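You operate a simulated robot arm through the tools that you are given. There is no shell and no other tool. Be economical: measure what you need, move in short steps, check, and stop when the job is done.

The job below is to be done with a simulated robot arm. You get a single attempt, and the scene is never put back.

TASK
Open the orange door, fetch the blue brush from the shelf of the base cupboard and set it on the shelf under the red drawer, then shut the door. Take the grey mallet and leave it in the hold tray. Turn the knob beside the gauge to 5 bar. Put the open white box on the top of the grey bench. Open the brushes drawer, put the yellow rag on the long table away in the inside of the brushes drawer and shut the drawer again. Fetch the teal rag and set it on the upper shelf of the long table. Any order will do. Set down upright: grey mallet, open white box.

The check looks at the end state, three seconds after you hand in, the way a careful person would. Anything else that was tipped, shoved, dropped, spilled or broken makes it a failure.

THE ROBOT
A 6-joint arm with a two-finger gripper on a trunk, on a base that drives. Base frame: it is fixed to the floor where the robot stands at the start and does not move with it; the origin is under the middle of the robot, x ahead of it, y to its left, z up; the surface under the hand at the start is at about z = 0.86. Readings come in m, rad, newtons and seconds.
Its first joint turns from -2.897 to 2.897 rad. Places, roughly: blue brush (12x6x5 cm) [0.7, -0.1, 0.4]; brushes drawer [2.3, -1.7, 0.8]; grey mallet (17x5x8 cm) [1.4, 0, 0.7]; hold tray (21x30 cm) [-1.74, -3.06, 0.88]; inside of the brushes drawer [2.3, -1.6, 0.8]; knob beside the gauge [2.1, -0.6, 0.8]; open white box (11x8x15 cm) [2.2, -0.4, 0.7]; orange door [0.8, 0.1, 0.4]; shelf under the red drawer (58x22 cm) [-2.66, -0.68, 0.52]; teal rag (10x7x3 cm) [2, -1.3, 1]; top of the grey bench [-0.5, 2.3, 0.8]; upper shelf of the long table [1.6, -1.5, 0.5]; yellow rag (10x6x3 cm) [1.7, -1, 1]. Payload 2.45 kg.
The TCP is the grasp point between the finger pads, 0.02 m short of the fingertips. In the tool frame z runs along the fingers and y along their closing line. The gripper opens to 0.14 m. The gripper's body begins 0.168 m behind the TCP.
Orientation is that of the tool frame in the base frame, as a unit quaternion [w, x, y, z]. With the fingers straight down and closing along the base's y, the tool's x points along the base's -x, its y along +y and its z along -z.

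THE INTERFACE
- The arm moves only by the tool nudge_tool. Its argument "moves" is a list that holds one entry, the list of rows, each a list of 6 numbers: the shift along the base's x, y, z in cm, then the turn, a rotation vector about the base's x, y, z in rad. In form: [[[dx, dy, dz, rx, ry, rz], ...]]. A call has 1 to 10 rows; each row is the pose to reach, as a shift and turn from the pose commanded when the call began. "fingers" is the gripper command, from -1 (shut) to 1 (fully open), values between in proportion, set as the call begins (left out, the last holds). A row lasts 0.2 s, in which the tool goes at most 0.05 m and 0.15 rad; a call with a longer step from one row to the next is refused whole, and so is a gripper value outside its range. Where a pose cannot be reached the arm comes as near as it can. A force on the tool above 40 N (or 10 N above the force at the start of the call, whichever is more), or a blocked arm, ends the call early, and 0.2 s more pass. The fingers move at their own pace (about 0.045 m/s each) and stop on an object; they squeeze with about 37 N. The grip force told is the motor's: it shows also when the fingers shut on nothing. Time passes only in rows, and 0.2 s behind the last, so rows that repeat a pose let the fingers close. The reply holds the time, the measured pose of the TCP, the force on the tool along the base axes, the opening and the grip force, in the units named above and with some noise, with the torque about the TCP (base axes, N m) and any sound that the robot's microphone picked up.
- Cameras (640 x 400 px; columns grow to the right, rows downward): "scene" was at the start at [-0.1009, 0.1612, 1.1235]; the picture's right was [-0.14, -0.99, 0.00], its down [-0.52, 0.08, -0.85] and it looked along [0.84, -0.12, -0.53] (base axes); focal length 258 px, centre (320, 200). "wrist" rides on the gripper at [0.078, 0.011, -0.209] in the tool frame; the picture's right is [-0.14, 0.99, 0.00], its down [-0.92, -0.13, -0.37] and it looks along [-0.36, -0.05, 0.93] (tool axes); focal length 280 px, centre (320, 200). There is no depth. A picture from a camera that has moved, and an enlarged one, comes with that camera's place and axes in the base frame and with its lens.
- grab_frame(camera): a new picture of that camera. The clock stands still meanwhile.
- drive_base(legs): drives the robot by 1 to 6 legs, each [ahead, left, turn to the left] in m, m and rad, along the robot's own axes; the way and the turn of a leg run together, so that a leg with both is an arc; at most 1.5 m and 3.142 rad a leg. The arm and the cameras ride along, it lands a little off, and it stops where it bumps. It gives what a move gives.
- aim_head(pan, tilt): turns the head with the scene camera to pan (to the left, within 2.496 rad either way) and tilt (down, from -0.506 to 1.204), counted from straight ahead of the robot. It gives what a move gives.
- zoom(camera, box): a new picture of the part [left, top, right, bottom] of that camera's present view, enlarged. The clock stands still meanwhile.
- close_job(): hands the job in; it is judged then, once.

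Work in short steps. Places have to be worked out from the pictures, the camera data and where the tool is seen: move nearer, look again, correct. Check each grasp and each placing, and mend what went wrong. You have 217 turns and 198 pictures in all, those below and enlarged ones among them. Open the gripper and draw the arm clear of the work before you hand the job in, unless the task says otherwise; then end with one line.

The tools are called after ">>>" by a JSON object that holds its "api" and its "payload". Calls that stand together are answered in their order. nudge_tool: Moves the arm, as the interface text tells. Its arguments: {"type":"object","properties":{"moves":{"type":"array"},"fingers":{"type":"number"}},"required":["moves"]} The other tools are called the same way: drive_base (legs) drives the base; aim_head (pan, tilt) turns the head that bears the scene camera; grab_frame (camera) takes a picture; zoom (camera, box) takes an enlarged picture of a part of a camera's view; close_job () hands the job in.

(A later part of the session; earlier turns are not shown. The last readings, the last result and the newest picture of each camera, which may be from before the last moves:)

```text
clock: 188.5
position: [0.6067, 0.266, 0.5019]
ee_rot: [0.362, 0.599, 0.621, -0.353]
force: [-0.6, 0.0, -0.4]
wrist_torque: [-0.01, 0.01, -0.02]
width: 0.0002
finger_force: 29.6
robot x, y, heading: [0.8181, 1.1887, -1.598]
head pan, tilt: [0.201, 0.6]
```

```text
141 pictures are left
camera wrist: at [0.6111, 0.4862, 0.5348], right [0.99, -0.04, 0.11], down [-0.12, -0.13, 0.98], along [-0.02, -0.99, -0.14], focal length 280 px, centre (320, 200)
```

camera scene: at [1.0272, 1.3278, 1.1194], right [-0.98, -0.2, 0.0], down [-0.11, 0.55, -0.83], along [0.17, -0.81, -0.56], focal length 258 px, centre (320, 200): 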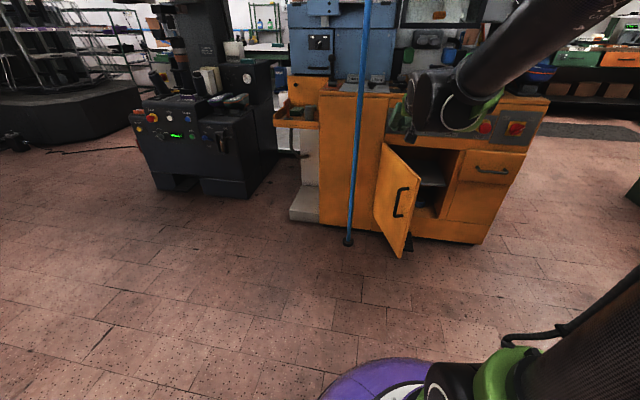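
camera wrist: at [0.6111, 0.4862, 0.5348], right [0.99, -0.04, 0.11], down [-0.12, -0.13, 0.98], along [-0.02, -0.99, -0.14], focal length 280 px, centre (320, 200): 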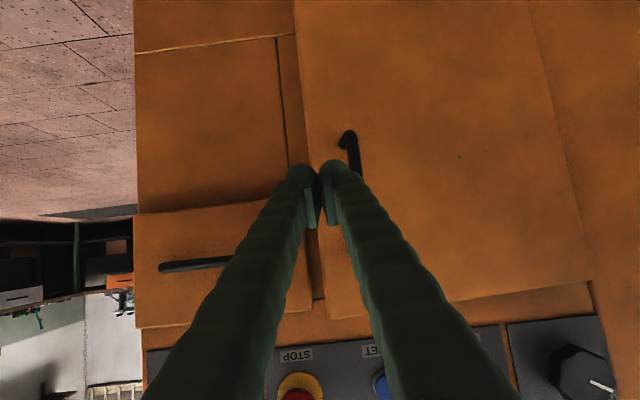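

Now shift +x clear of the bar and push on the face at x≈0.72.

>>> {"api": "nudge_tool", "payload": {"moves": [[[4, 0, 0, 0, 0, 0], [8, 0, 0, 0, 0, 0], [11, 0, 0, 0, 0, 0], [11, -3, 0, 0, 0, 0], [11, -6, 0, 0, 0, 0], [11, -8, 0, 0, 0, 0], [11, -10, 0, 0, 0, 0], [11, -11, 0, 0, 0, 0], [11, -12, 0, 0, 0, 0]]]}}

>>> {"api": "nudge_tool", "payload": {"moves": [[[0, -0.7, 0, 0, 0, 0], [0, -1.4, 0, 0, 0, 0], [0, -2.1, 0, 0, 0, 0], [0, -2.8, 0, 0, 0, 0], [0, -3.5, 0, 0, 0, 0]]]}}

>>> {"api": "grab_frame", "payload": {"camera": "wrist"}}

```text
clock: 190.5
position: [0.7176, 0.1453, 0.5023]
ee_rot: [0.361, 0.599, 0.622, -0.352]
force: [0.1, 0.9, 0.0]
wrist_torque: [-0.01, 0.01, 0.05]
width: 0.0
finger_force: 29.6
robot x, y, heading: [0.8189, 1.1853, -1.59]
head pan, tilt: [0.201, 0.6]
```

```text
clock: 191.8
position: [0.7169, 0.1128, 0.5007]
ee_rot: [0.36, 0.6, 0.621, -0.353]
force: [1.0, 10.4, 3.1]
wrist_torque: [-0.1, -0.05, -0.13]
width: 0.0002
finger_force: 29.8
robot x, y, heading: [0.8248, 1.1884, -1.595]
head pan, tilt: [0.201, 0.6]
stopped in row 5: the force on the tool passed its limit at 42 N (the readings are from after the stop); the commanded pose is now the measured one
```

```text
140 pictures are left
camera wrist: at [0.7208, 0.334, 0.5345], right [0.99, -0.04, 0.11], down [-0.12, -0.13, 0.98], along [-0.02, -0.99, -0.14], focal length 280 px, centre (320, 200)
```

wrist: 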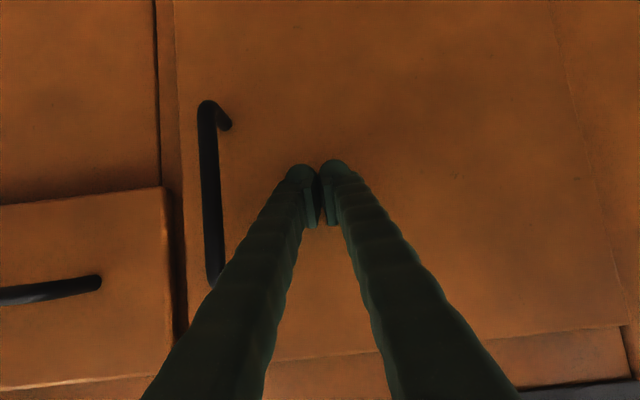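

Push once more to confirm it is solid.

>>> {"api": "nudge_tool", "payload": {"moves": [[[0, -0.7, 0, 0, 0, 0], [0, -1.4, 0, 0, 0, 0], [0, -2.1, 0, 0, 0, 0]]]}}

>>> {"api": "nudge_tool", "payload": {"moves": [[[0, 3, 0, 0, 0, 0], [0, 6, 0, 0, 0, 0], [0, 10, 1, 0, 0, 0], [0, 14, 3, 0, 0, 0], [0, 17, 6, 0, 0, 0], [0, 17, 10, 0, 0, 0]]]}}

>>> {"api": "grab_frame", "payload": {"camera": "wrist"}}

```text
clock: 192.2
position: [0.7171, 0.1132, 0.5002]
ee_rot: [0.36, 0.6, 0.623, -0.351]
force: [0.6, 11.9, 3.4]
wrist_torque: [-0.12, -0.02, -0.09]
width: 0.0001
finger_force: 29.4
robot x, y, heading: [0.8168, 1.1908, -1.588]
head pan, tilt: [0.201, 0.6]
stopped in row 1: the force on the tool passed its limit at 54 N (the readings are from after the stop); the commanded pose is now the measured one
```

```text
clock: 193.6
position: [0.7175, 0.2829, 0.5998]
ee_rot: [0.36, 0.6, 0.622, -0.352]
force: [0.0, 0.4, 0.8]
wrist_torque: [0.05, 0.02, 0.01]
width: 0.0
finger_force: 29.6
robot x, y, heading: [0.822, 1.1886, -1.589]
head pan, tilt: [0.201, 0.6]
```

```text
139 pictures are left
camera wrist: at [0.7209, 0.5035, 0.634], right [0.99, -0.04, 0.11], down [-0.12, -0.14, 0.98], along [-0.02, -0.99, -0.14], focal length 280 px, centre (320, 200)
```

wrist: 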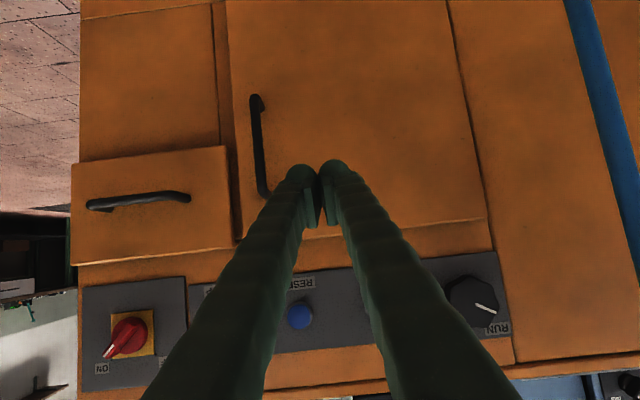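

Door is shut. Retract and raise the arm a bit, then move east to see the mallet's place.

>>> {"api": "nudge_tool", "payload": {"moves": [[[0, 3, 3, 0, 0, 0], [0, 6, 6, 0, 0, 0], [0, 9, 9, 0, 0, 0], [0, 12, 12, 0, 0, 0], [0, 14, 16, 0, 0, 0], [0, 14, 20, 0, 0, 0], [0, 14, 24, 0, 0, 0], [0, 14, 28, 0, 0, 0], [0, 14, 32, 0, 0, 0]]]}}

>>> {"api": "drive_base", "payload": {"legs": [[0, 0.6, 0]]}}

>>> {"api": "aim_head", "payload": {"pan": 0.15, "tilt": 0.5}}

>>> {"api": "grab_frame", "payload": {"camera": "scene"}}

```text
clock: 195.6
position: [0.7175, 0.422, 0.9207]
ee_rot: [0.359, 0.6, 0.622, -0.351]
force: [-0.6, 0.9, 0.3]
wrist_torque: [-0.01, 0.0, 0.04]
width: 0.0002
finger_force: 29.6
robot x, y, heading: [0.8177, 1.1901, -1.595]
head pan, tilt: [0.201, 0.6]
```

```text
clock: 198.9
position: [1.3089, 0.4089, 0.9195]
ee_rot: [0.359, 0.602, 0.62, -0.353]
force: [-0.5, 0.6, -0.3]
wrist_torque: [0.01, -0.01, -0.02]
width: 0.0
finger_force: 29.4
robot x, y, heading: [1.4141, 1.1748, -1.594]
head pan, tilt: [0.201, 0.6]
```

```text
clock: 199.6
position: [1.3094, 0.4086, 0.9196]
ee_rot: [0.358, 0.602, 0.62, -0.353]
force: [0.6, 0.1, 0.1]
wrist_torque: [0.0, 0.0, 0.01]
width: 0.0
finger_force: 29.1
robot x, y, heading: [1.4156, 1.1719, -1.596]
head pan, tilt: [0.15, 0.499]
```

```text
138 pictures are left
camera scene: at [1.6066, 1.27, 1.1284], right [-0.99, -0.12, 0.0], down [-0.06, 0.48, -0.88], along [0.11, -0.87, -0.48], focal length 258 px, centre (320, 200)
```

scene: 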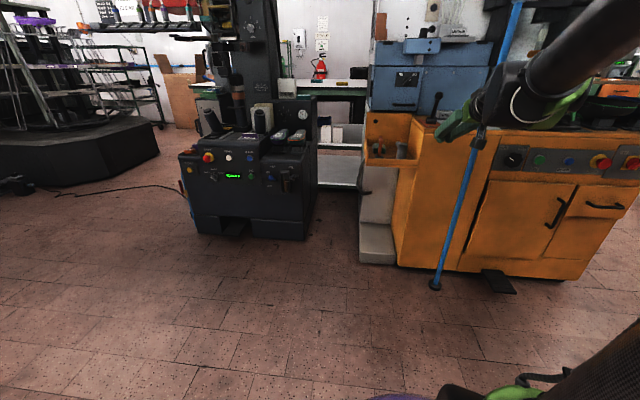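

Pole undisturbed. Zoom on the orange side tray where the mallet should be.

>>> {"api": "zoom", "payload": {"camera": "scene", "box": [340, 90, 460, 190]}}

```text
4.00 times, centred on (400, 140) of scene
camera zoom: at [1.6066, 1.27, 1.1284], right [-0.99, -0.12, 0.0], down [-0.06, 0.48, -0.88], along [0.11, -0.87, -0.48], focal length 1032 px, centre (0, 440)
```

zoom: 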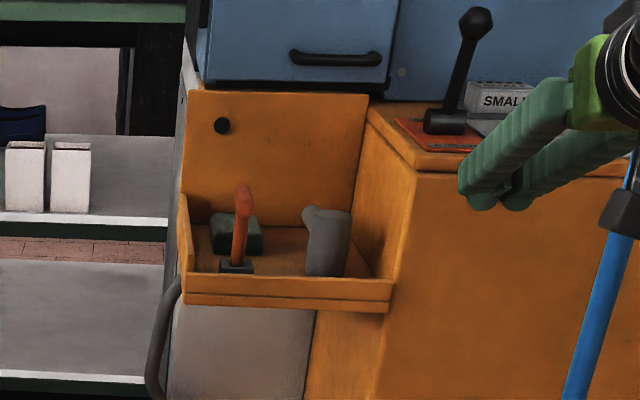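

The tray holds several things; I need a closer wrist view. I turn the tool down and move in above it.

>>> {"api": "nudge_tool", "payload": {"moves": [[[3, 0, 2, 0.13, 0, 0], [6, 0, 4, 0.26, 0, 0], [9, 0, 6, 0.39, 0, 0], [11, 0, 8, 0.52, 0, 0], [11, 0, 9, 0.65, 0, 0], [11, 0, 9, 0.78, 0, 0], [11, 0, 9, 0.91, 0, 0], [11, 0, 9, 1.04, 0, 0]]], "fingers": 0.4}}

>>> {"api": "drive_base", "payload": {"legs": [[0.28, 0, 0.02]]}}

>>> {"api": "grab_frame", "payload": {"camera": "wrist"}}

```text
clock: 201.4
position: [1.4198, 0.4086, 1.0105]
ee_rot: [0.013, 0.701, 0.713, 0.003]
force: [0.0, 0.7, 0.8]
wrist_torque: [-0.11, 0.01, -0.01]
width: 0.0977
finger_force: 0.1
robot x, y, heading: [1.4182, 1.174, -1.596]
head pan, tilt: [0.15, 0.499]
```

```text
clock: 203.4
position: [1.4293, 0.1275, 1.0088]
ee_rot: [0.013, 0.693, 0.721, 0.002]
force: [0.0, 1.1, 0.1]
wrist_torque: [-0.02, 0.0, 0.01]
width: 0.098
finger_force: 0.2
robot x, y, heading: [1.4084, 0.8982, -1.574]
head pan, tilt: [0.15, 0.499]
```

```text
136 pictures are left
camera wrist: at [1.4325, 0.2101, 1.2167], right [0.99, -0.1, 0.02], down [-0.1, -0.92, 0.38], along [-0.02, -0.38, -0.92], focal length 280 px, centre (320, 200)
```

wrist: 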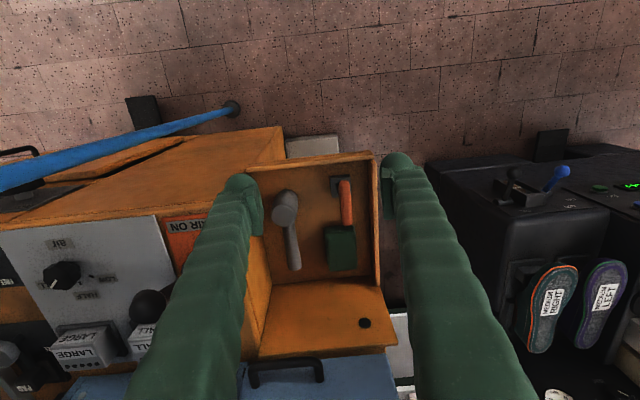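

The grey mallet is seen: head toward +y, handle toward −y. Zoom.

>>> {"api": "zoom", "payload": {"camera": "wrist", "box": [240, 140, 400, 300]}}

```text
2.50 times, centred on (320, 220) of wrist
camera zoom: at [1.4325, 0.2101, 1.2167], right [0.99, -0.1, 0.02], down [-0.1, -0.92, 0.38], along [-0.02, -0.38, -0.92], focal length 701 px, centre (320, 150)
```

zoom: 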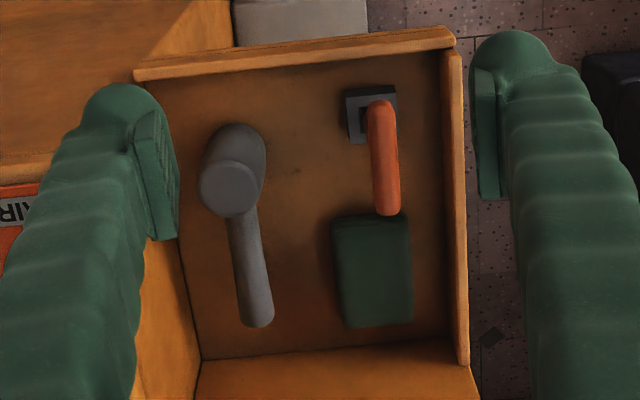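

Head axis ≈(1.354, −0.007), floor z≈0.67, head top ≈0.75; handle runs to −y. I go above it, lower to z≈0.82 and check.

>>> {"api": "nudge_tool", "payload": {"moves": [[[-2.5, -4, 0, 0, 0, 0], [-5, -8, 0, 0, 0, 0], [-7.5, -12, 0, 0, 0, 0], [-7.5, -13.4, -3, 0, 0, 0], [-7.5, -13.4, -7, 0, 0, 0], [-7.5, -13.4, -11, 0, 0, 0], [-7.5, -13.4, -15, 0, 0, 0], [-7.5, -13.4, -18.5, 0, 0, 0]]], "fingers": 0.15}}

>>> {"api": "grab_frame", "payload": {"camera": "wrist"}}

```text
clock: 205.0
position: [1.3544, -0.0041, 0.8665]
ee_rot: [0.014, 0.693, 0.721, 0.001]
force: [2.2, 7.2, 30.8]
wrist_torque: [0.39, 1.92, -0.46]
width: 0.082
finger_force: 1.4
robot x, y, heading: [1.4102, 0.8953, -1.574]
head pan, tilt: [0.15, 0.499]
stopped in row 8: the force on the tool passed its limit at 108 N (the readings are from after the stop); the commanded pose is now the measured one
```

```text
134 pictures are left
camera wrist: at [1.3577, 0.0775, 1.0742], right [0.99, -0.1, 0.02], down [-0.1, -0.92, 0.38], along [-0.02, -0.38, -0.92], focal length 280 px, centre (320, 200)
```

wrist: 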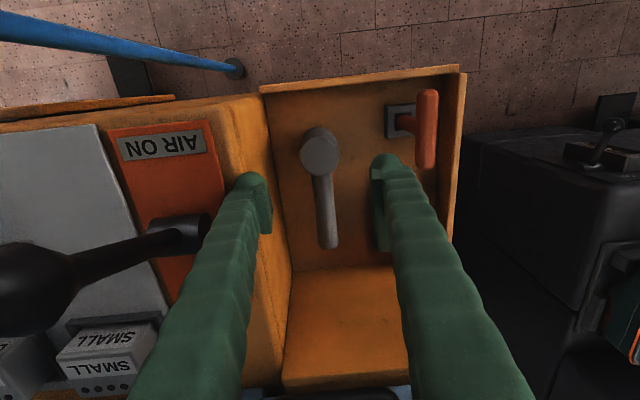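

The left finger came down on the bench edge (x≈1.30). I lift straight up and will instead grip the head across y (tool yawed 90°), above the handle.

>>> {"api": "nudge_tool", "payload": {"moves": [[[0, 0, 3, 0, 0, 0], [0, 0, 7, 0, 0, 0], [0.2, 0, 11, 0, 0, -0.1], [0.3, 0, 13, 0, 0, -0.24], [0.3, 0, 13, 0, 0, -0.38], [0.3, 0, 13, 0, 0, -0.52], [0.3, 0, 13, 0, 0, -0.66], [0.3, 0, 13, 0, 0, -0.8], [0.3, 0, 13, 0, 0, -0.94], [0.3, 0, 13, 0, 0, -1.08]]]}}

>>> {"api": "nudge_tool", "payload": {"moves": [[[0, 0, 0, 0, 0, -0.14], [0, 0, 0, 0, 0, -0.28], [0, 0, 0, 0, 0, -0.42], [0, 0, 0, 0, 0, -0.5]]]}}

>>> {"api": "grab_frame", "payload": {"camera": "wrist"}}

```text
clock: 207.2
position: [1.3563, -0.0073, 0.9955]
ee_rot: [0.012, 0.965, 0.261, -0.006]
force: [-0.8, -0.6, -0.7]
wrist_torque: [-0.02, 0.02, 0.02]
width: 0.0806
finger_force: 0.0
robot x, y, heading: [1.4139, 0.8988, -1.577]
head pan, tilt: [0.15, 0.499]
```

```text
clock: 208.2
position: [1.3577, -0.0072, 0.9954]
ee_rot: [0.011, 1.0, 0.014, -0.009]
force: [-0.7, 0.1, -0.5]
wrist_torque: [0.02, 0.01, 0.01]
width: 0.0804
finger_force: 0.1
robot x, y, heading: [1.4065, 0.8932, -1.573]
head pan, tilt: [0.15, 0.499]
```

```text
133 pictures are left
camera wrist: at [1.439, -0.0106, 1.202], right [-0.11, -0.99, 0.02], down [-0.92, 0.11, 0.38], along [-0.38, 0.02, -0.92], focal length 280 px, centre (320, 200)
```

wrist: 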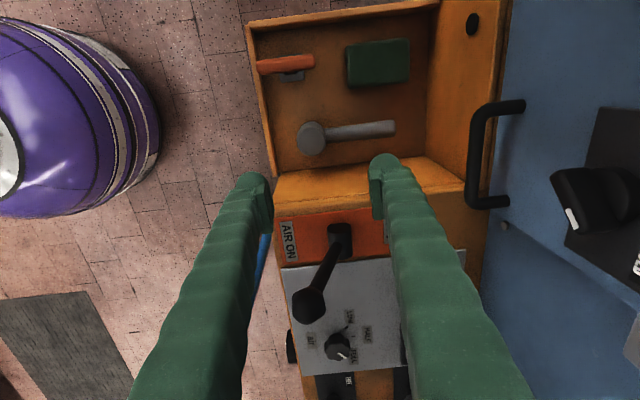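

Head at ≈(1.361, 0.0). Descend to z 0.80 first and check.

>>> {"api": "nudge_tool", "payload": {"moves": [[[0.3, 0.7, -4, 0, 0, 0], [0.3, 0.7, -8, 0, 0, 0], [0.3, 0.7, -12, 0, 0, 0], [0.3, 0.7, -15, 0, 0, 0], [0.3, 0.7, -17, 0, 0, 0], [0.3, 0.7, -19, 0, 0, 0]]]}}

>>> {"api": "grab_frame", "payload": {"camera": "wrist"}}

```text
clock: 209.6
position: [1.3609, 0.001, 0.8056]
ee_rot: [0.011, 1.0, 0.015, -0.009]
force: [-0.4, 0.4, 0.0]
wrist_torque: [0.0, -0.02, -0.01]
width: 0.0804
finger_force: 0.1
robot x, y, heading: [1.4084, 0.8961, -1.579]
head pan, tilt: [0.15, 0.499]
```

```text
132 pictures are left
camera wrist: at [1.4419, -0.0032, 1.0113], right [-0.11, -0.99, 0.02], down [-0.92, 0.11, 0.38], along [-0.38, 0.02, -0.92], focal length 280 px, centre (320, 200)
```

wrist: 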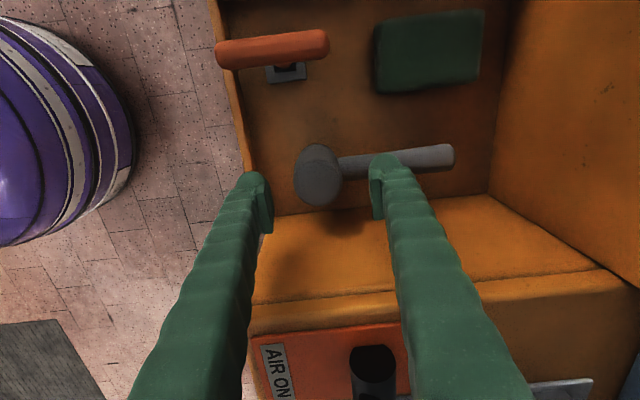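

Zoom to determine the top disc centre.

>>> {"api": "zoom", "payload": {"camera": "wrist", "box": [260, 110, 420, 230]}}

```text
3.33 times, centred on (340, 170) of wrist
camera zoom: at [1.4419, -0.0032, 1.0113], right [-0.11, -0.99, 0.02], down [-0.92, 0.11, 0.38], along [-0.38, 0.02, -0.92], focal length 935 px, centre (253, 300)
```

zoom: 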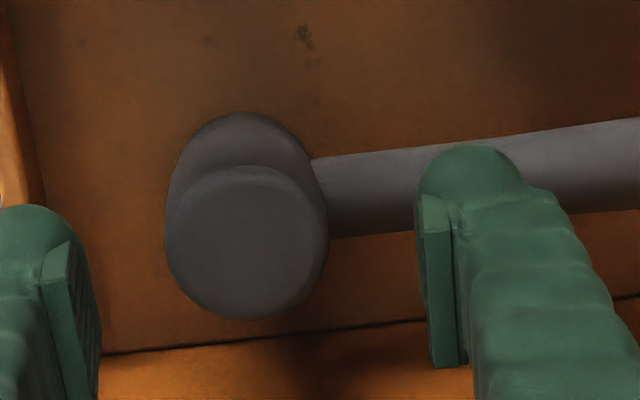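

Head at x≈1.354. Shift −0.6 cm, descend to z≈0.747 and close.

>>> {"api": "nudge_tool", "payload": {"moves": [[[-0.6, 0.1, -1.5, 0, 0, 0], [-0.6, 0.1, -3, 0, 0, 0], [-0.6, 0.1, -4.5, 0, 0, 0], [-0.6, 0.1, -5.8, 0, 0, 0]]]}}

>>> {"api": "grab_frame", "payload": {"camera": "wrist"}}

```text
clock: 210.7
position: [1.3546, -0.0018, 0.7505]
ee_rot: [0.013, 1.0, 0.015, -0.008]
force: [-1.1, -17.5, 24.7]
wrist_torque: [-1.63, -0.22, -0.2]
width: 0.0957
finger_force: 11.2
robot x, y, heading: [1.4168, 0.9016, -1.58]
head pan, tilt: [0.15, 0.499]
stopped in row 4: the force on the tool passed its limit at 48 N (the readings are from after the stop); the commanded pose is now the measured one
```

```text
130 pictures are left
camera wrist: at [1.4362, -0.0039, 0.9577], right [-0.11, -0.99, 0.03], down [-0.92, 0.11, 0.38], along [-0.38, 0.01, -0.92], focal length 280 px, centre (320, 200)
```

wrist: 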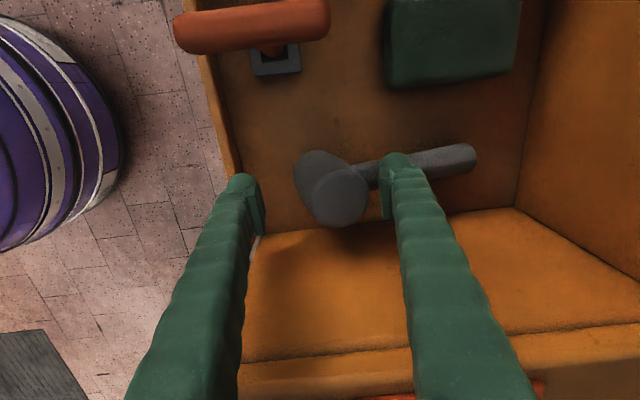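

The −y finger hit the handle (it's higher than thought). I lift, and will grip with closing along x, tool pitched ~0.35 rad toward me and a narrow opening to clear bench edge and lever.

>>> {"api": "nudge_tool", "payload": {"moves": [[[0, 0, 3, 0, 0, 0], [0, 0, 7, 0, 0, 0], [0, 0, 11, 0, 0, 0], [0, 0, 15, 0, 0, 0.14], [0, 0, 15, 0, 0, 0.28], [0, 0, 15, 0, 0, 0.42], [0, 0, 15, 0, 0, 0.56], [0, 0, 15, 0, 0, 0.7], [0, 0, 15, 0, 0, 0.84], [0, 0, 15, 0, 0, 0.98]]], "fingers": -0.06}}

>>> {"api": "nudge_tool", "payload": {"moves": [[[0, 0, 0, 0, 0, 0.14], [0, 0, 0, 0, 0, 0.28], [0, 0, 0, 0, 0, 0.42], [0, 0, 0, 0, 0, 0.56], [0, 0, 0, 0, 0, 0.59]]]}}

>>> {"api": "nudge_tool", "payload": {"moves": [[[0, 0, 0, -0.12, 0, 0], [0, 0, 0, -0.24, 0, 0], [0, 0, 0, -0.36, 0, 0]]]}}

>>> {"api": "grab_frame", "payload": {"camera": "wrist"}}

```text
clock: 212.9
position: [1.3552, -0.0005, 0.9008]
ee_rot: [0.015, 0.874, 0.485, -0.002]
force: [-0.6, 0.5, -0.3]
wrist_torque: [-0.01, -0.03, 0.01]
width: 0.0658
finger_force: 0.1
robot x, y, heading: [1.4111, 0.897, -1.576]
head pan, tilt: [0.15, 0.499]
```

```text
clock: 214.1
position: [1.3546, 0.0002, 0.8991]
ee_rot: [0.015, 0.695, 0.718, 0.003]
force: [-0.1, 1.5, 0.2]
wrist_torque: [-0.01, 0.01, -0.01]
width: 0.0658
finger_force: 0.2
robot x, y, heading: [1.4127, 0.8913, -1.578]
head pan, tilt: [0.15, 0.499]
```

```text
clock: 214.9
position: [1.3546, -0.0014, 0.8998]
ee_rot: [0.139, 0.683, 0.706, -0.127]
force: [0.4, 0.1, 0.0]
wrist_torque: [0.01, -0.02, 0.0]
width: 0.0656
finger_force: 0.1
robot x, y, heading: [1.4114, 0.8949, -1.577]
head pan, tilt: [0.15, 0.499]
```

```text
129 pictures are left
camera wrist: at [1.3578, 0.1493, 1.0639], right [0.99, -0.09, 0.06], down [-0.11, -0.72, 0.68], along [-0.02, -0.68, -0.73], focal length 280 px, centre (320, 200)
```

wrist: 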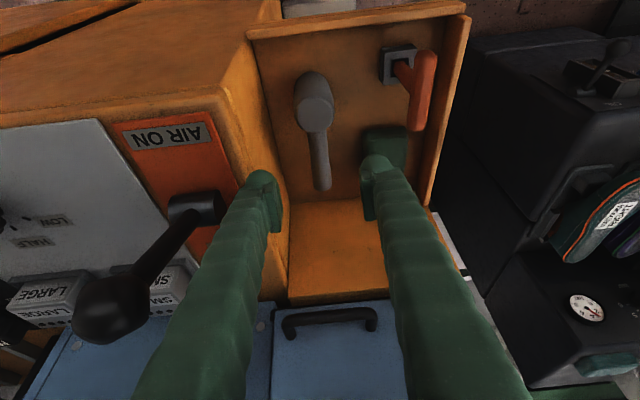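

Mallet still upright at ≈(1.357, −0.003). Descend with narrow opening to z≈0.725.

>>> {"api": "nudge_tool", "payload": {"moves": [[[0.4, 0, -2, 0, 0, 0], [0.5, 0, -4, 0, 0, 0], [0.5, 0, -6, 0, 0, 0], [0.5, 0, -8, 0, 0, 0], [0.5, 0, -10, 0, 0, 0], [0.5, 0, -12, 0, 0, 0]]]}}

>>> {"api": "grab_frame", "payload": {"camera": "wrist"}}

```text
clock: 216.3
position: [1.3596, -0.0001, 0.7799]
ee_rot: [0.138, 0.683, 0.706, -0.126]
force: [-0.2, -0.6, -0.1]
wrist_torque: [-0.03, 0.0, 0.02]
width: 0.0657
finger_force: 0.0
robot x, y, heading: [1.4123, 0.8921, -1.578]
head pan, tilt: [0.15, 0.499]
```

```text
128 pictures are left
camera wrist: at [1.3625, 0.1498, 0.9443], right [0.99, -0.09, 0.06], down [-0.11, -0.72, 0.68], along [-0.02, -0.68, -0.73], focal length 280 px, centre (320, 200)
```

wrist: 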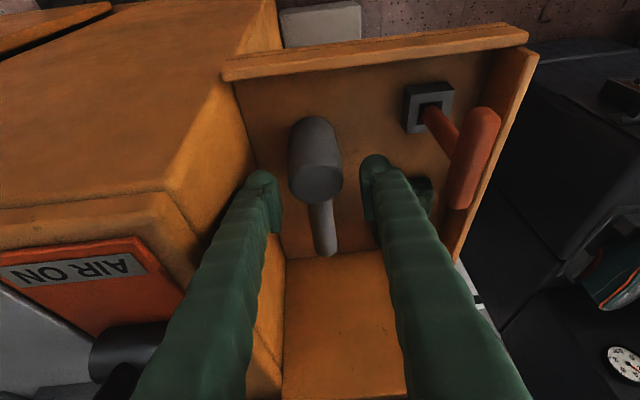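

Well centred and past the bench edge. Down to 0.722 and close.

>>> {"api": "nudge_tool", "payload": {"moves": [[[-0.1, 0, -2, 0, 0, 0], [-0.1, 0, -4, 0, 0, 0], [-0.1, 0, -5.8, 0, 0, 0]]]}}

>>> {"api": "nudge_tool", "payload": {"moves": [[[0, 0, 0, 0, 0, 0], [0, 0, 0, 0, 0, 0], [0, 0, 0, 0, 0, 0], [0, 0, 0, 0, 0, 0]]], "fingers": -1}}

>>> {"api": "grab_frame", "payload": {"camera": "wrist"}}

```text
clock: 217.1
position: [1.359, 0.0002, 0.7215]
ee_rot: [0.139, 0.683, 0.706, -0.126]
force: [0.1, 0.5, 0.4]
wrist_torque: [-0.02, 0.04, 0.01]
width: 0.0659
finger_force: 0.0
robot x, y, heading: [1.4078, 0.8937, -1.578]
head pan, tilt: [0.15, 0.499]
```

```text
clock: 218.1
position: [1.3578, -0.001, 0.7209]
ee_rot: [0.139, 0.683, 0.706, -0.126]
force: [-2.9, 0.9, -0.6]
wrist_torque: [0.01, 0.24, -0.1]
width: 0.0459
finger_force: 36.8
robot x, y, heading: [1.413, 0.8948, -1.576]
head pan, tilt: [0.15, 0.499]
```

```text
127 pictures are left
camera wrist: at [1.3616, 0.1498, 0.8863], right [0.99, -0.09, 0.06], down [-0.11, -0.72, 0.68], along [-0.02, -0.68, -0.73], focal length 280 px, centre (320, 200)
```

wrist: 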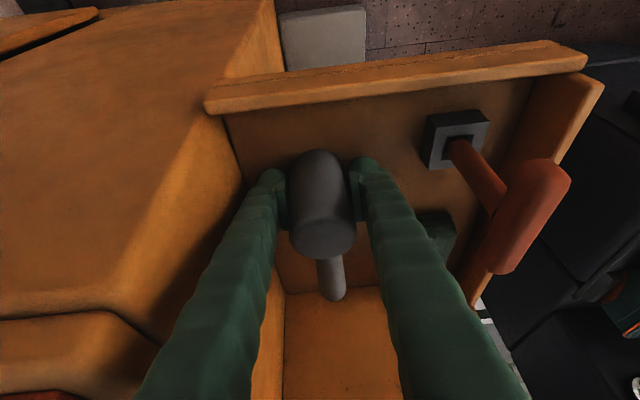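

Gripped. Lift 5 cm, then move back toward me while rising (the blue box's handle is near the mallet's handle end).

>>> {"api": "nudge_tool", "payload": {"moves": [[[0.3, 0.3, 2, 0, 0, 0], [0.5, 0.5, 4, 0, 0, 0], [0.7, 1, 6, 0, 0, 0], [0.8, 4, 8, 0, 0, 0], [0.8, 7, 11, 0, 0, 0], [0.8, 10, 14, 0, 0, 0], [0.8, 13, 17, 0, 0, 0], [0.8, 16, 20, 0, 0, 0], [0.8, 18, 24, 0, 0, 0], [0.8, 18, 28, 0, 0, 0]]]}}

>>> {"api": "grab_frame", "payload": {"camera": "wrist"}}

```text
clock: 220.3
position: [1.3672, 0.1786, 1.0014]
ee_rot: [0.139, 0.683, 0.706, -0.126]
force: [-1.2, -0.7, -5.1]
wrist_torque: [0.06, 0.01, -0.02]
width: 0.0456
finger_force: 36.6
robot x, y, heading: [1.4102, 0.8951, -1.577]
head pan, tilt: [0.15, 0.499]
```

```text
126 pictures are left
camera wrist: at [1.3699, 0.3294, 1.1661], right [0.99, -0.09, 0.06], down [-0.11, -0.72, 0.68], along [-0.02, -0.68, -0.73], focal length 280 px, centre (320, 200)
```

wrist: 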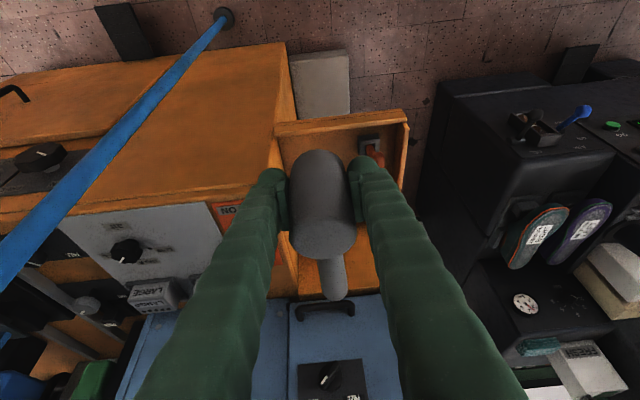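

Mallet held firmly. Drive via the gap to the south area near the hold tray.

>>> {"api": "drive_base", "payload": {"legs": [[-0.35, 0, 0], [0, -1.0, 0], [0, -0.76, 0], [1.3, 0, 0], [1.3, 0, 0]]}}

>>> {"api": "aim_head", "payload": {"pan": -0.5, "tilt": 0.3}}

>>> {"api": "grab_frame", "payload": {"camera": "scene"}}

```text
clock: 243.2
position: [-0.425, -2.0621, 0.9999]
ee_rot: [0.138, 0.689, 0.7, -0.127]
force: [-0.1, -0.1, -5.1]
wrist_torque: [0.1, -0.01, 0.02]
width: 0.0454
finger_force: 36.7
robot x, y, heading: [-0.3669, -1.3483, -1.6]
head pan, tilt: [0.15, 0.499]
```

```text
clock: 244.3
position: [-0.4243, -2.0628, 1.0005]
ee_rot: [0.138, 0.688, 0.701, -0.127]
force: [0.1, -0.7, -5.0]
wrist_torque: [0.05, 0.0, -0.01]
width: 0.0458
finger_force: 36.6
robot x, y, heading: [-0.3705, -1.3471, -1.597]
head pan, tilt: [-0.499, 0.3]
```

```text
125 pictures are left
camera scene: at [-0.2362, -1.2433, 1.1468], right [-0.87, 0.5, 0.0], down [0.15, 0.26, -0.96], along [-0.48, -0.83, -0.3], focal length 258 px, centre (320, 200)
```

scene: 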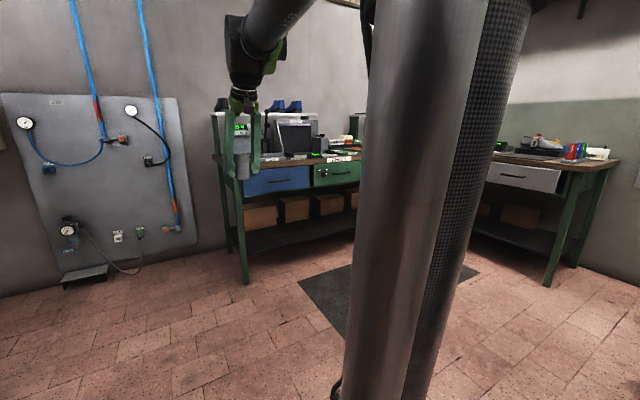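

Strafe right toward x≈−1.7 and look at the bench with the tray.

>>> {"api": "drive_base", "payload": {"legs": [[0, -1.3, 0.025]]}}

>>> {"api": "aim_head", "payload": {"pan": 0.1, "tilt": 0.4}}

>>> {"api": "grab_frame", "payload": {"camera": "scene"}}

```text
clock: 250.8
position: [-1.7082, -2.0444, 1.0017]
ee_rot: [0.139, 0.682, 0.707, -0.126]
force: [0.7, 0.2, -4.5]
wrist_torque: [0.05, -0.01, -0.02]
width: 0.0456
finger_force: 37.1
robot x, y, heading: [-1.6653, -1.3285, -1.573]
head pan, tilt: [-0.499, 0.3]
```

```text
clock: 251.8
position: [-1.7084, -2.0443, 1.0005]
ee_rot: [0.14, 0.682, 0.707, -0.126]
force: [0.5, 0.4, -4.4]
wrist_torque: [0.06, 0.0, 0.02]
width: 0.0455
finger_force: 36.7
robot x, y, heading: [-1.6682, -1.3286, -1.57]
head pan, tilt: [0.099, 0.4]
```

```text
124 pictures are left
camera scene: at [-1.4817, -1.2327, 1.1376], right [-1.0, -0.09, 0.0], down [-0.04, 0.39, -0.92], along [0.09, -0.92, -0.39], focal length 258 px, centre (320, 200)
```

scene: 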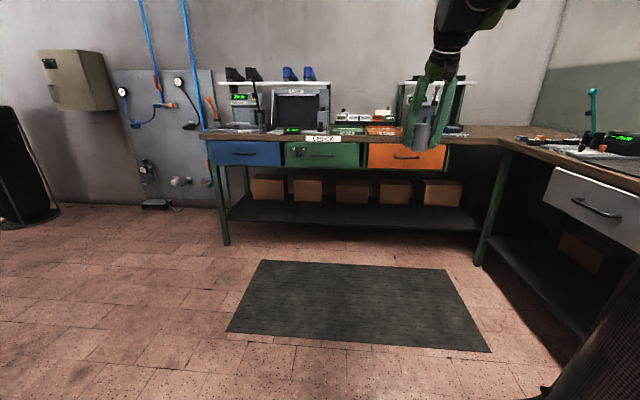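

Zoom on the bench top for tray labels.

>>> {"api": "zoom", "payload": {"camera": "scene", "box": [310, 80, 480, 180]}}

>>> {"api": "grab_frame", "payload": {"camera": "wrist"}}

```text
3.76 times, centred on (395, 130) of scene
camera zoom: at [-1.4817, -1.2327, 1.1376], right [-1.0, -0.09, 0.0], down [-0.04, 0.39, -0.92], along [0.09, -0.92, -0.39], focal length 971 px, centre (38, 464)
```

zoom: 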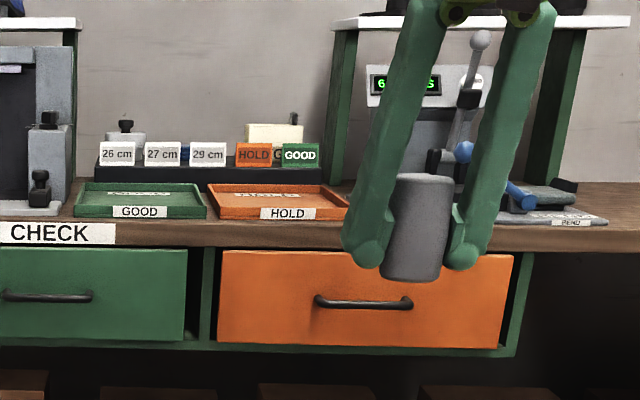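

```text
122 pictures are left
camera wrist: at [-1.7058, -1.8945, 1.1658], right [0.99, -0.09, 0.06], down [-0.11, -0.72, 0.68], along [-0.02, -0.68, -0.73], focal length 280 px, centre (320, 200)
```

wrist: 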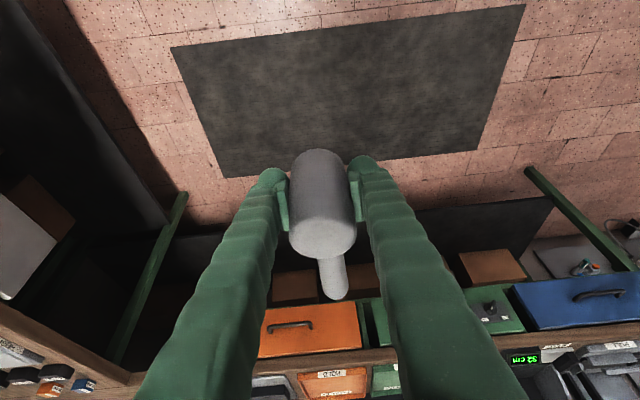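

The orange HOLD tray is at ≈(−1.745, −3.06), about 0.28 wide in x. I drive ahead so the mallet approaches it, then look down.

>>> {"api": "drive_base", "payload": {"legs": [[0.75, -0.03, 0]]}}

>>> {"api": "nudge_tool", "payload": {"moves": [[[0, 0, 2, 0, 0, 0], [0, 0, 4, 0, 0, 0], [0, 0, 6, 0, 0, 0]]]}}

>>> {"api": "grab_frame", "payload": {"camera": "wrist"}}

>>> {"api": "grab_frame", "payload": {"camera": "scene"}}

```text
clock: 255.8
position: [-1.7488, -2.7852, 1.0022]
ee_rot: [0.138, 0.685, 0.705, -0.127]
force: [-0.1, 0.7, -5.6]
wrist_torque: [0.07, 0.01, -0.01]
width: 0.0457
finger_force: 37.0
robot x, y, heading: [-1.7007, -2.0726, -1.577]
head pan, tilt: [0.099, 0.4]
```

```text
clock: 256.6
position: [-1.7477, -2.7851, 1.06]
ee_rot: [0.138, 0.684, 0.706, -0.126]
force: [-0.8, 1.2, -6.1]
wrist_torque: [0.06, -0.04, -0.01]
width: 0.0455
finger_force: 37.3
robot x, y, heading: [-1.7014, -2.0699, -1.578]
head pan, tilt: [0.099, 0.4]
```

```text
121 pictures are left
camera wrist: at [-1.7449, -2.635, 1.2256], right [0.99, -0.1, 0.06], down [-0.11, -0.72, 0.68], along [-0.02, -0.68, -0.73], focal length 280 px, centre (320, 200)
```

wrist: 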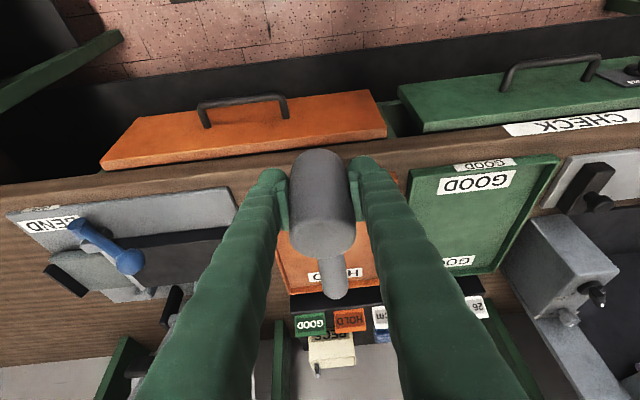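

```text
120 pictures are left
camera scene: at [-1.517, -1.9747, 1.1376], right [-1.0, -0.09, 0.0], down [-0.03, 0.39, -0.92], along [0.08, -0.92, -0.39], focal length 258 px, centre (320, 200)
```

scene: 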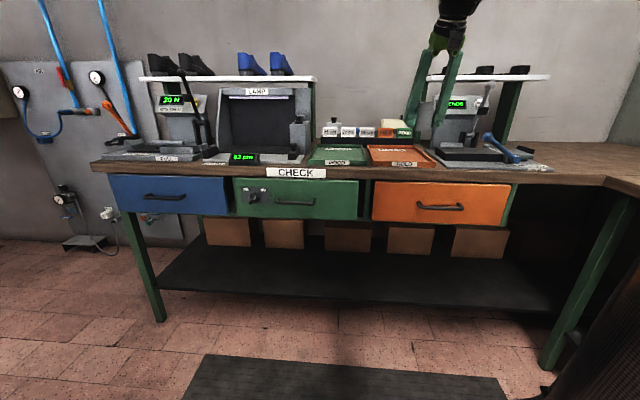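

Tray spans x≈−1.64…−1.87, y≈−2.92…−3.22. Drive ahead 0.2 and lower the mallet with head axis near y −3.0.

>>> {"api": "drive_base", "payload": {"legs": [[0.21, 0, 0]]}}

>>> {"api": "nudge_tool", "payload": {"moves": [[[0, 0, -2, 0, 0, 0], [0, 0, -4, 0, 0, 0], [0, 0, -6, 0, 0, 0], [0, 0, -8, 0, 0, 0]]]}}

>>> {"api": "grab_frame", "payload": {"camera": "wrist"}}

>>> {"api": "grab_frame", "payload": {"camera": "scene"}}

```text
clock: 258.3
position: [-1.7486, -2.9961, 1.0602]
ee_rot: [0.138, 0.684, 0.705, -0.127]
force: [-0.4, -1.5, -5.6]
wrist_torque: [0.09, 0.01, -0.01]
width: 0.0455
finger_force: 37.0
robot x, y, heading: [-1.7046, -2.2786, -1.577]
head pan, tilt: [0.099, 0.4]
```

```text
clock: 259.3
position: [-1.7487, -2.9959, 0.98]
ee_rot: [0.139, 0.683, 0.706, -0.126]
force: [-1.1, 0.3, -5.6]
wrist_torque: [0.05, 0.02, 0.0]
width: 0.0459
finger_force: 36.9
robot x, y, heading: [-1.7026, -2.2791, -1.581]
head pan, tilt: [0.099, 0.4]
```

```text
119 pictures are left
camera wrist: at [-1.7457, -2.8452, 1.1446], right [0.99, -0.09, 0.06], down [-0.11, -0.72, 0.68], along [-0.02, -0.68, -0.73], focal length 280 px, centre (320, 200)
```

wrist: 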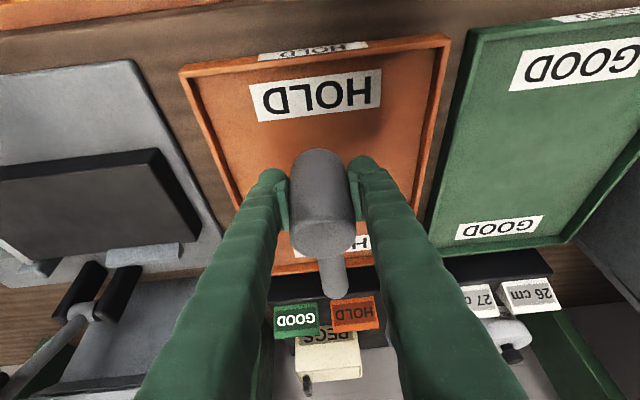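

```text
118 pictures are left
camera scene: at [-1.5192, -2.1845, 1.1376], right [-1.0, -0.09, 0.0], down [-0.04, 0.39, -0.92], along [0.08, -0.92, -0.39], focal length 258 px, centre (320, 200)
```

scene: 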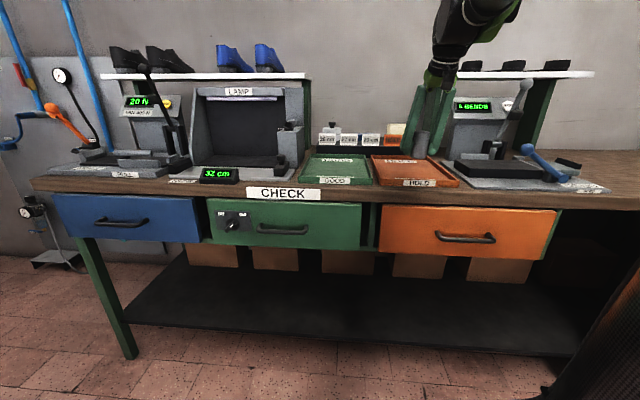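

Mallet is well inside the tray outline. Lower slowly to contact.

>>> {"api": "nudge_tool", "payload": {"moves": [[[0.3, -0.5, -1.5, 0, 0, 0], [0.3, -0.5, -3, 0, 0, 0], [0.3, -0.5, -3.7, 0, 0, 0], [0.3, -0.5, -4.4, 0, 0, 0], [0.3, -0.5, -5, 0, 0, 0], [0.3, -0.5, -5.5, 0, 0, 0]]]}}

```text
clock: 260.7
position: [-1.7457, -3.0006, 0.9243]
ee_rot: [0.138, 0.684, 0.705, -0.127]
force: [-0.6, 0.6, -6.1]
wrist_torque: [0.08, 0.01, 0.01]
width: 0.0456
finger_force: 36.9
robot x, y, heading: [-1.7059, -2.2821, -1.577]
head pan, tilt: [0.099, 0.4]
```

No contact yet at 0.924; continue in 4 mm steps.

>>> {"api": "nudge_tool", "payload": {"moves": [[[0, 0, -0.4, 0, 0, 0], [0, 0, -0.8, 0, 0, 0], [0, 0, -1.2, 0, 0, 0]]]}}

>>> {"api": "grab_frame", "payload": {"camera": "wrist"}}

```text
clock: 261.4
position: [-1.7471, -3.0009, 0.9178]
ee_rot: [0.141, 0.682, 0.706, -0.127]
force: [0.8, 9.9, 19.3]
wrist_torque: [-0.11, 0.45, -0.2]
width: 0.0453
finger_force: 37.2
robot x, y, heading: [-1.7054, -2.2814, -1.577]
head pan, tilt: [0.099, 0.4]
stopped in row 3: the force on the tool passed its limit at 47 N (the readings are from after the stop); the commanded pose is now the measured one
```

```text
117 pictures are left
camera wrist: at [-1.7426, -2.8493, 1.0825], right [0.99, -0.09, 0.06], down [-0.11, -0.72, 0.68], along [-0.02, -0.69, -0.73], focal length 280 px, centre (320, 200)
```

wrist: 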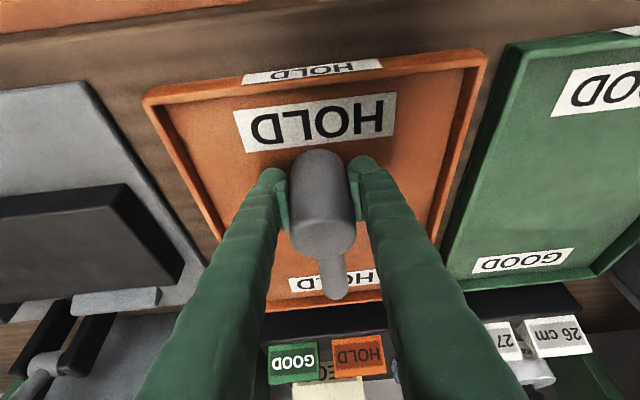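

Base has contact. Open the fingers moderately and check.

>>> {"api": "nudge_tool", "payload": {"moves": [[[0, 0, 0.1, 0, 0, 0], [0, 0, 0.1, 0, 0, 0], [0, 0, 0.1, 0, 0, 0], [0, 0, 0.1, 0, 0, 0]]], "fingers": 0.15}}

>>> {"api": "nudge_tool", "payload": {"moves": [[[0, 1, 2.5, 0, 0, 0], [0, 2, 5, 0, 0, 0], [0, 4, 9, 0, 0, 0], [0, 6, 13, 0, 0, 0], [0, 8, 16, 0, 0, 0]]]}}

>>> {"api": "grab_frame", "payload": {"camera": "wrist"}}

```text
clock: 262.4
position: [-1.7452, -3.0019, 0.9183]
ee_rot: [0.139, 0.683, 0.706, -0.127]
force: [-0.3, -0.6, -0.1]
wrist_torque: [0.02, -0.01, -0.04]
width: 0.0804
finger_force: 0.0
robot x, y, heading: [-1.7009, -2.2788, -1.575]
head pan, tilt: [0.099, 0.4]
```

```text
clock: 263.6
position: [-1.7471, -2.9223, 1.0778]
ee_rot: [0.139, 0.683, 0.706, -0.126]
force: [-0.1, 0.1, 0.1]
wrist_torque: [0.03, -0.02, -0.02]
width: 0.0803
finger_force: 0.1
robot x, y, heading: [-1.7071, -2.2768, -1.579]
head pan, tilt: [0.099, 0.4]
```

```text
116 pictures are left
camera wrist: at [-1.7435, -2.7709, 1.2426], right [0.99, -0.09, 0.06], down [-0.11, -0.72, 0.68], along [-0.02, -0.68, -0.73], focal length 280 px, centre (320, 200)
```

wrist: 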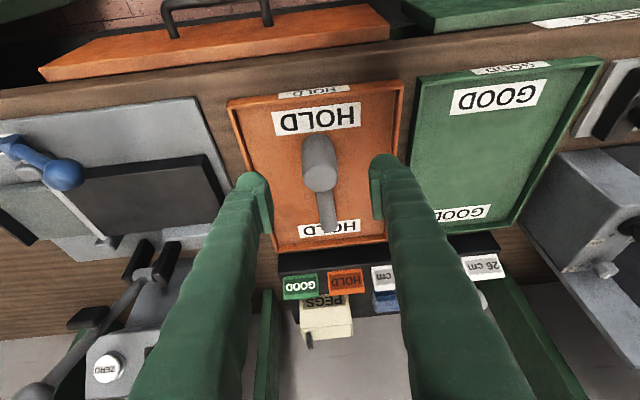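

Mallet stands upright in the HOLD tray. Back off and head east along the south aisle to view the long table area.

>>> {"api": "drive_base", "payload": {"legs": [[-0.6, 0, 0], [0, 1.45, 0], [0, 0, 1.57]]}}

>>> {"api": "aim_head", "payload": {"pan": 0.1, "tilt": 0.25}}

>>> {"api": "grab_frame", "payload": {"camera": "scene"}}

```text
clock: 277.6
position: [0.3852, -1.7651, 1.0777]
ee_rot: [0.188, -0.006, 0.982, 0.007]
force: [-0.2, -0.2, -0.2]
wrist_torque: [0.0, 0.02, 0.02]
width: 0.0804
finger_force: 0.1
robot x, y, heading: [-0.2563, -1.71, -0.027]
head pan, tilt: [0.099, 0.4]
```

```text
clock: 278.3
position: [0.3853, -1.7651, 1.0782]
ee_rot: [0.189, -0.007, 0.982, 0.007]
force: [0.4, 0.7, -0.1]
wrist_torque: [0.04, 0.0, 0.0]
width: 0.0804
finger_force: 0.0
robot x, y, heading: [-0.2557, -1.7075, -0.029]
head pan, tilt: [0.099, 0.25]
```

```text
115 pictures are left
camera scene: at [-0.3476, -1.523, 1.1515], right [0.07, -1.0, 0.0], down [-0.25, -0.02, -0.97], along [0.97, 0.07, -0.25], focal length 258 px, centre (320, 200)
```

scene: 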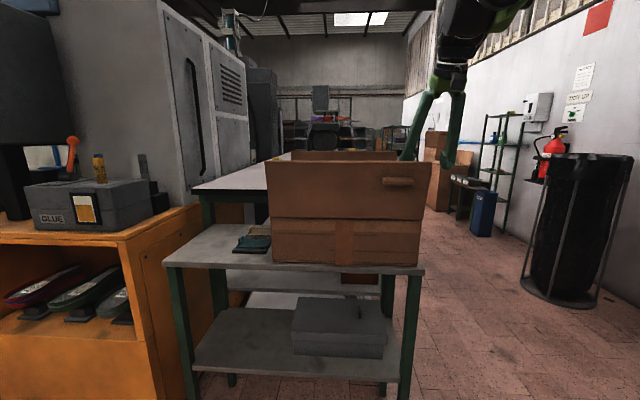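

A cart with a cardboard box stands ahead, then the long table; I go along its south side (y≈−2.45) and look.

>>> {"api": "drive_base", "payload": {"legs": [[0, -0.72, 0.028], [1.5, 0, 0]]}}

>>> {"api": "aim_head", "payload": {"pan": 0.9, "tilt": 0.25}}

>>> {"api": "grab_frame", "payload": {"camera": "scene"}}

```text
clock: 289.3
position: [1.8842, -2.4704, 1.0777]
ee_rot: [0.189, -0.018, 0.982, 0.009]
force: [0.4, 0.4, -0.2]
wrist_torque: [-0.03, -0.03, 0.01]
width: 0.0804
finger_force: 0.1
robot x, y, heading: [1.239, -2.4338, -0.004]
head pan, tilt: [0.099, 0.25]
```

```text
clock: 290.4
position: [1.8839, -2.4705, 1.0773]
ee_rot: [0.189, -0.018, 0.982, 0.009]
force: [0.2, -0.6, 0.1]
wrist_torque: [0.04, 0.01, -0.01]
width: 0.0805
finger_force: 0.1
robot x, y, heading: [1.2424, -2.4313, -0.004]
head pan, tilt: [0.901, 0.25]
```

```text
114 pictures are left
camera scene: at [1.1114, -2.1844, 1.1516], right [0.78, -0.62, 0.0], down [-0.15, -0.19, -0.97], along [0.61, 0.76, -0.25], focal length 258 px, centre (320, 200)
```

scene: 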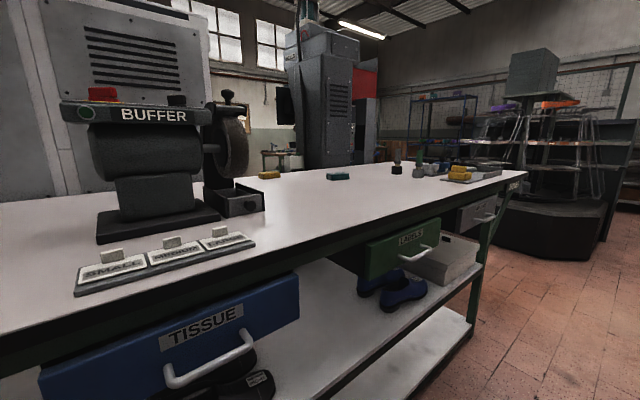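

The long table: yellow rag ≈(1.70,−1.06), teal ≈(1.93,−1.30), top z≈0.95. Zoom on the drawers and rags.

>>> {"api": "zoom", "payload": {"camera": "scene", "box": [340, 140, 540, 290]}}

>>> {"api": "zoom", "payload": {"camera": "scene", "box": [220, 140, 380, 220]}}

```text
2.67 times, centred on (440, 215) of scene
camera zoom: at [1.1114, -2.1844, 1.1516], right [0.78, -0.62, 0.0], down [-0.15, -0.19, -0.97], along [0.61, 0.76, -0.25], focal length 688 px, centre (0, 160)
```

zoom: 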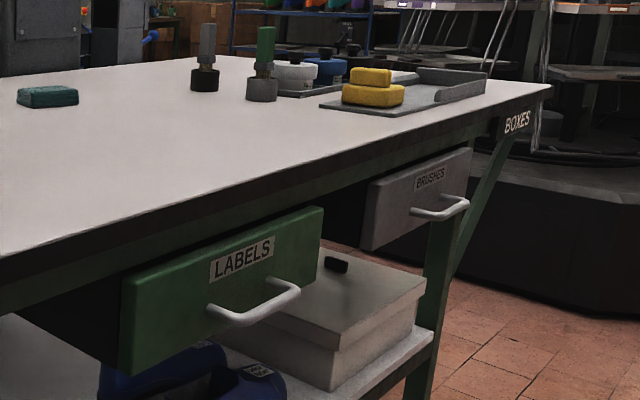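

```text
4.00 times, centred on (300, 180) of scene
camera zoom: at [1.1114, -2.1844, 1.1516], right [0.78, -0.62, 0.0], down [-0.15, -0.19, -0.97], along [0.61, 0.76, -0.25], focal length 1032 px, centre (400, 280)
```

zoom: 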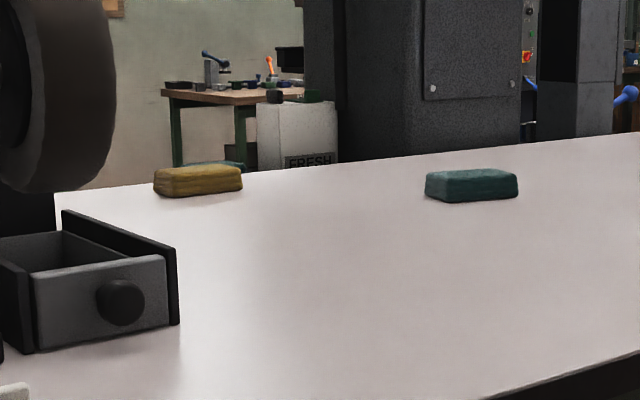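

Brushes drawer (grey, white bar handle) ≈(2.38,−1.76,0.785). I drive ahead to x≈2.2 and turn to face the table.

>>> {"api": "drive_base", "payload": {"legs": [[0.85, -0.05, 0], [0, 0, 1.5708]]}}

>>> {"api": "aim_head", "payload": {"pan": -0.25, "tilt": 0.5}}

>>> {"api": "grab_frame", "payload": {"camera": "scene"}}

>>> {"api": "grab_frame", "payload": {"camera": "wrist"}}

```text
clock: 298.8
position: [2.1317, -1.8422, 1.0774]
ee_rot: [-0.127, 0.708, -0.68, -0.141]
force: [-0.2, -0.6, 0.2]
wrist_torque: [-0.01, -0.03, -0.01]
width: 0.0806
finger_force: 0.1
robot x, y, heading: [2.0963, -2.4851, 1.574]
head pan, tilt: [0.901, 0.25]
```

```text
clock: 300.2
position: [2.132, -1.8423, 1.0782]
ee_rot: [-0.126, 0.707, -0.681, -0.14]
force: [0.7, -1.1, 0.2]
wrist_torque: [0.0, 0.01, 0.0]
width: 0.0806
finger_force: 0.1
robot x, y, heading: [2.0946, -2.4861, 1.565]
head pan, tilt: [-0.25, 0.499]
```

```text
111 pictures are left
camera scene: at [1.9404, -2.5873, 1.1285], right [0.97, -0.25, 0.0], down [-0.12, -0.46, -0.88], along [0.22, 0.85, -0.48], focal length 258 px, centre (320, 200)
```

scene: 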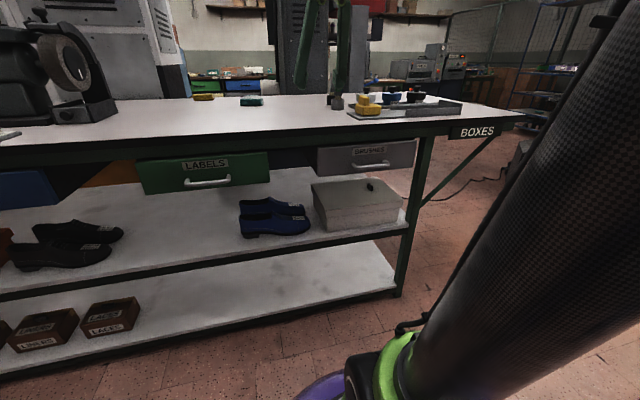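

```text
110 pictures are left
camera wrist: at [2.1289, -1.993, 1.2423], right [-0.99, 0.09, 0.06], down [0.11, 0.72, 0.68], along [0.02, 0.68, -0.73], focal length 280 px, centre (320, 200)
```

wrist: 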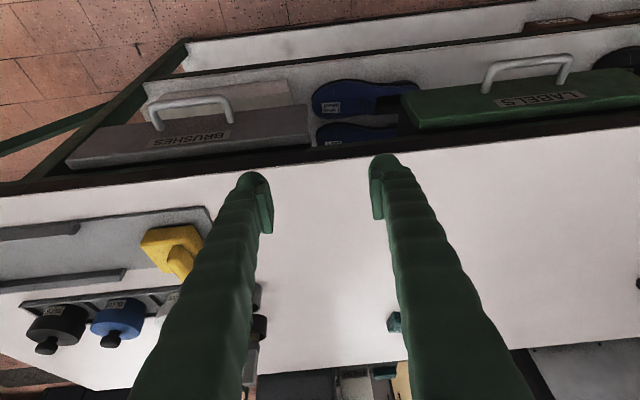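

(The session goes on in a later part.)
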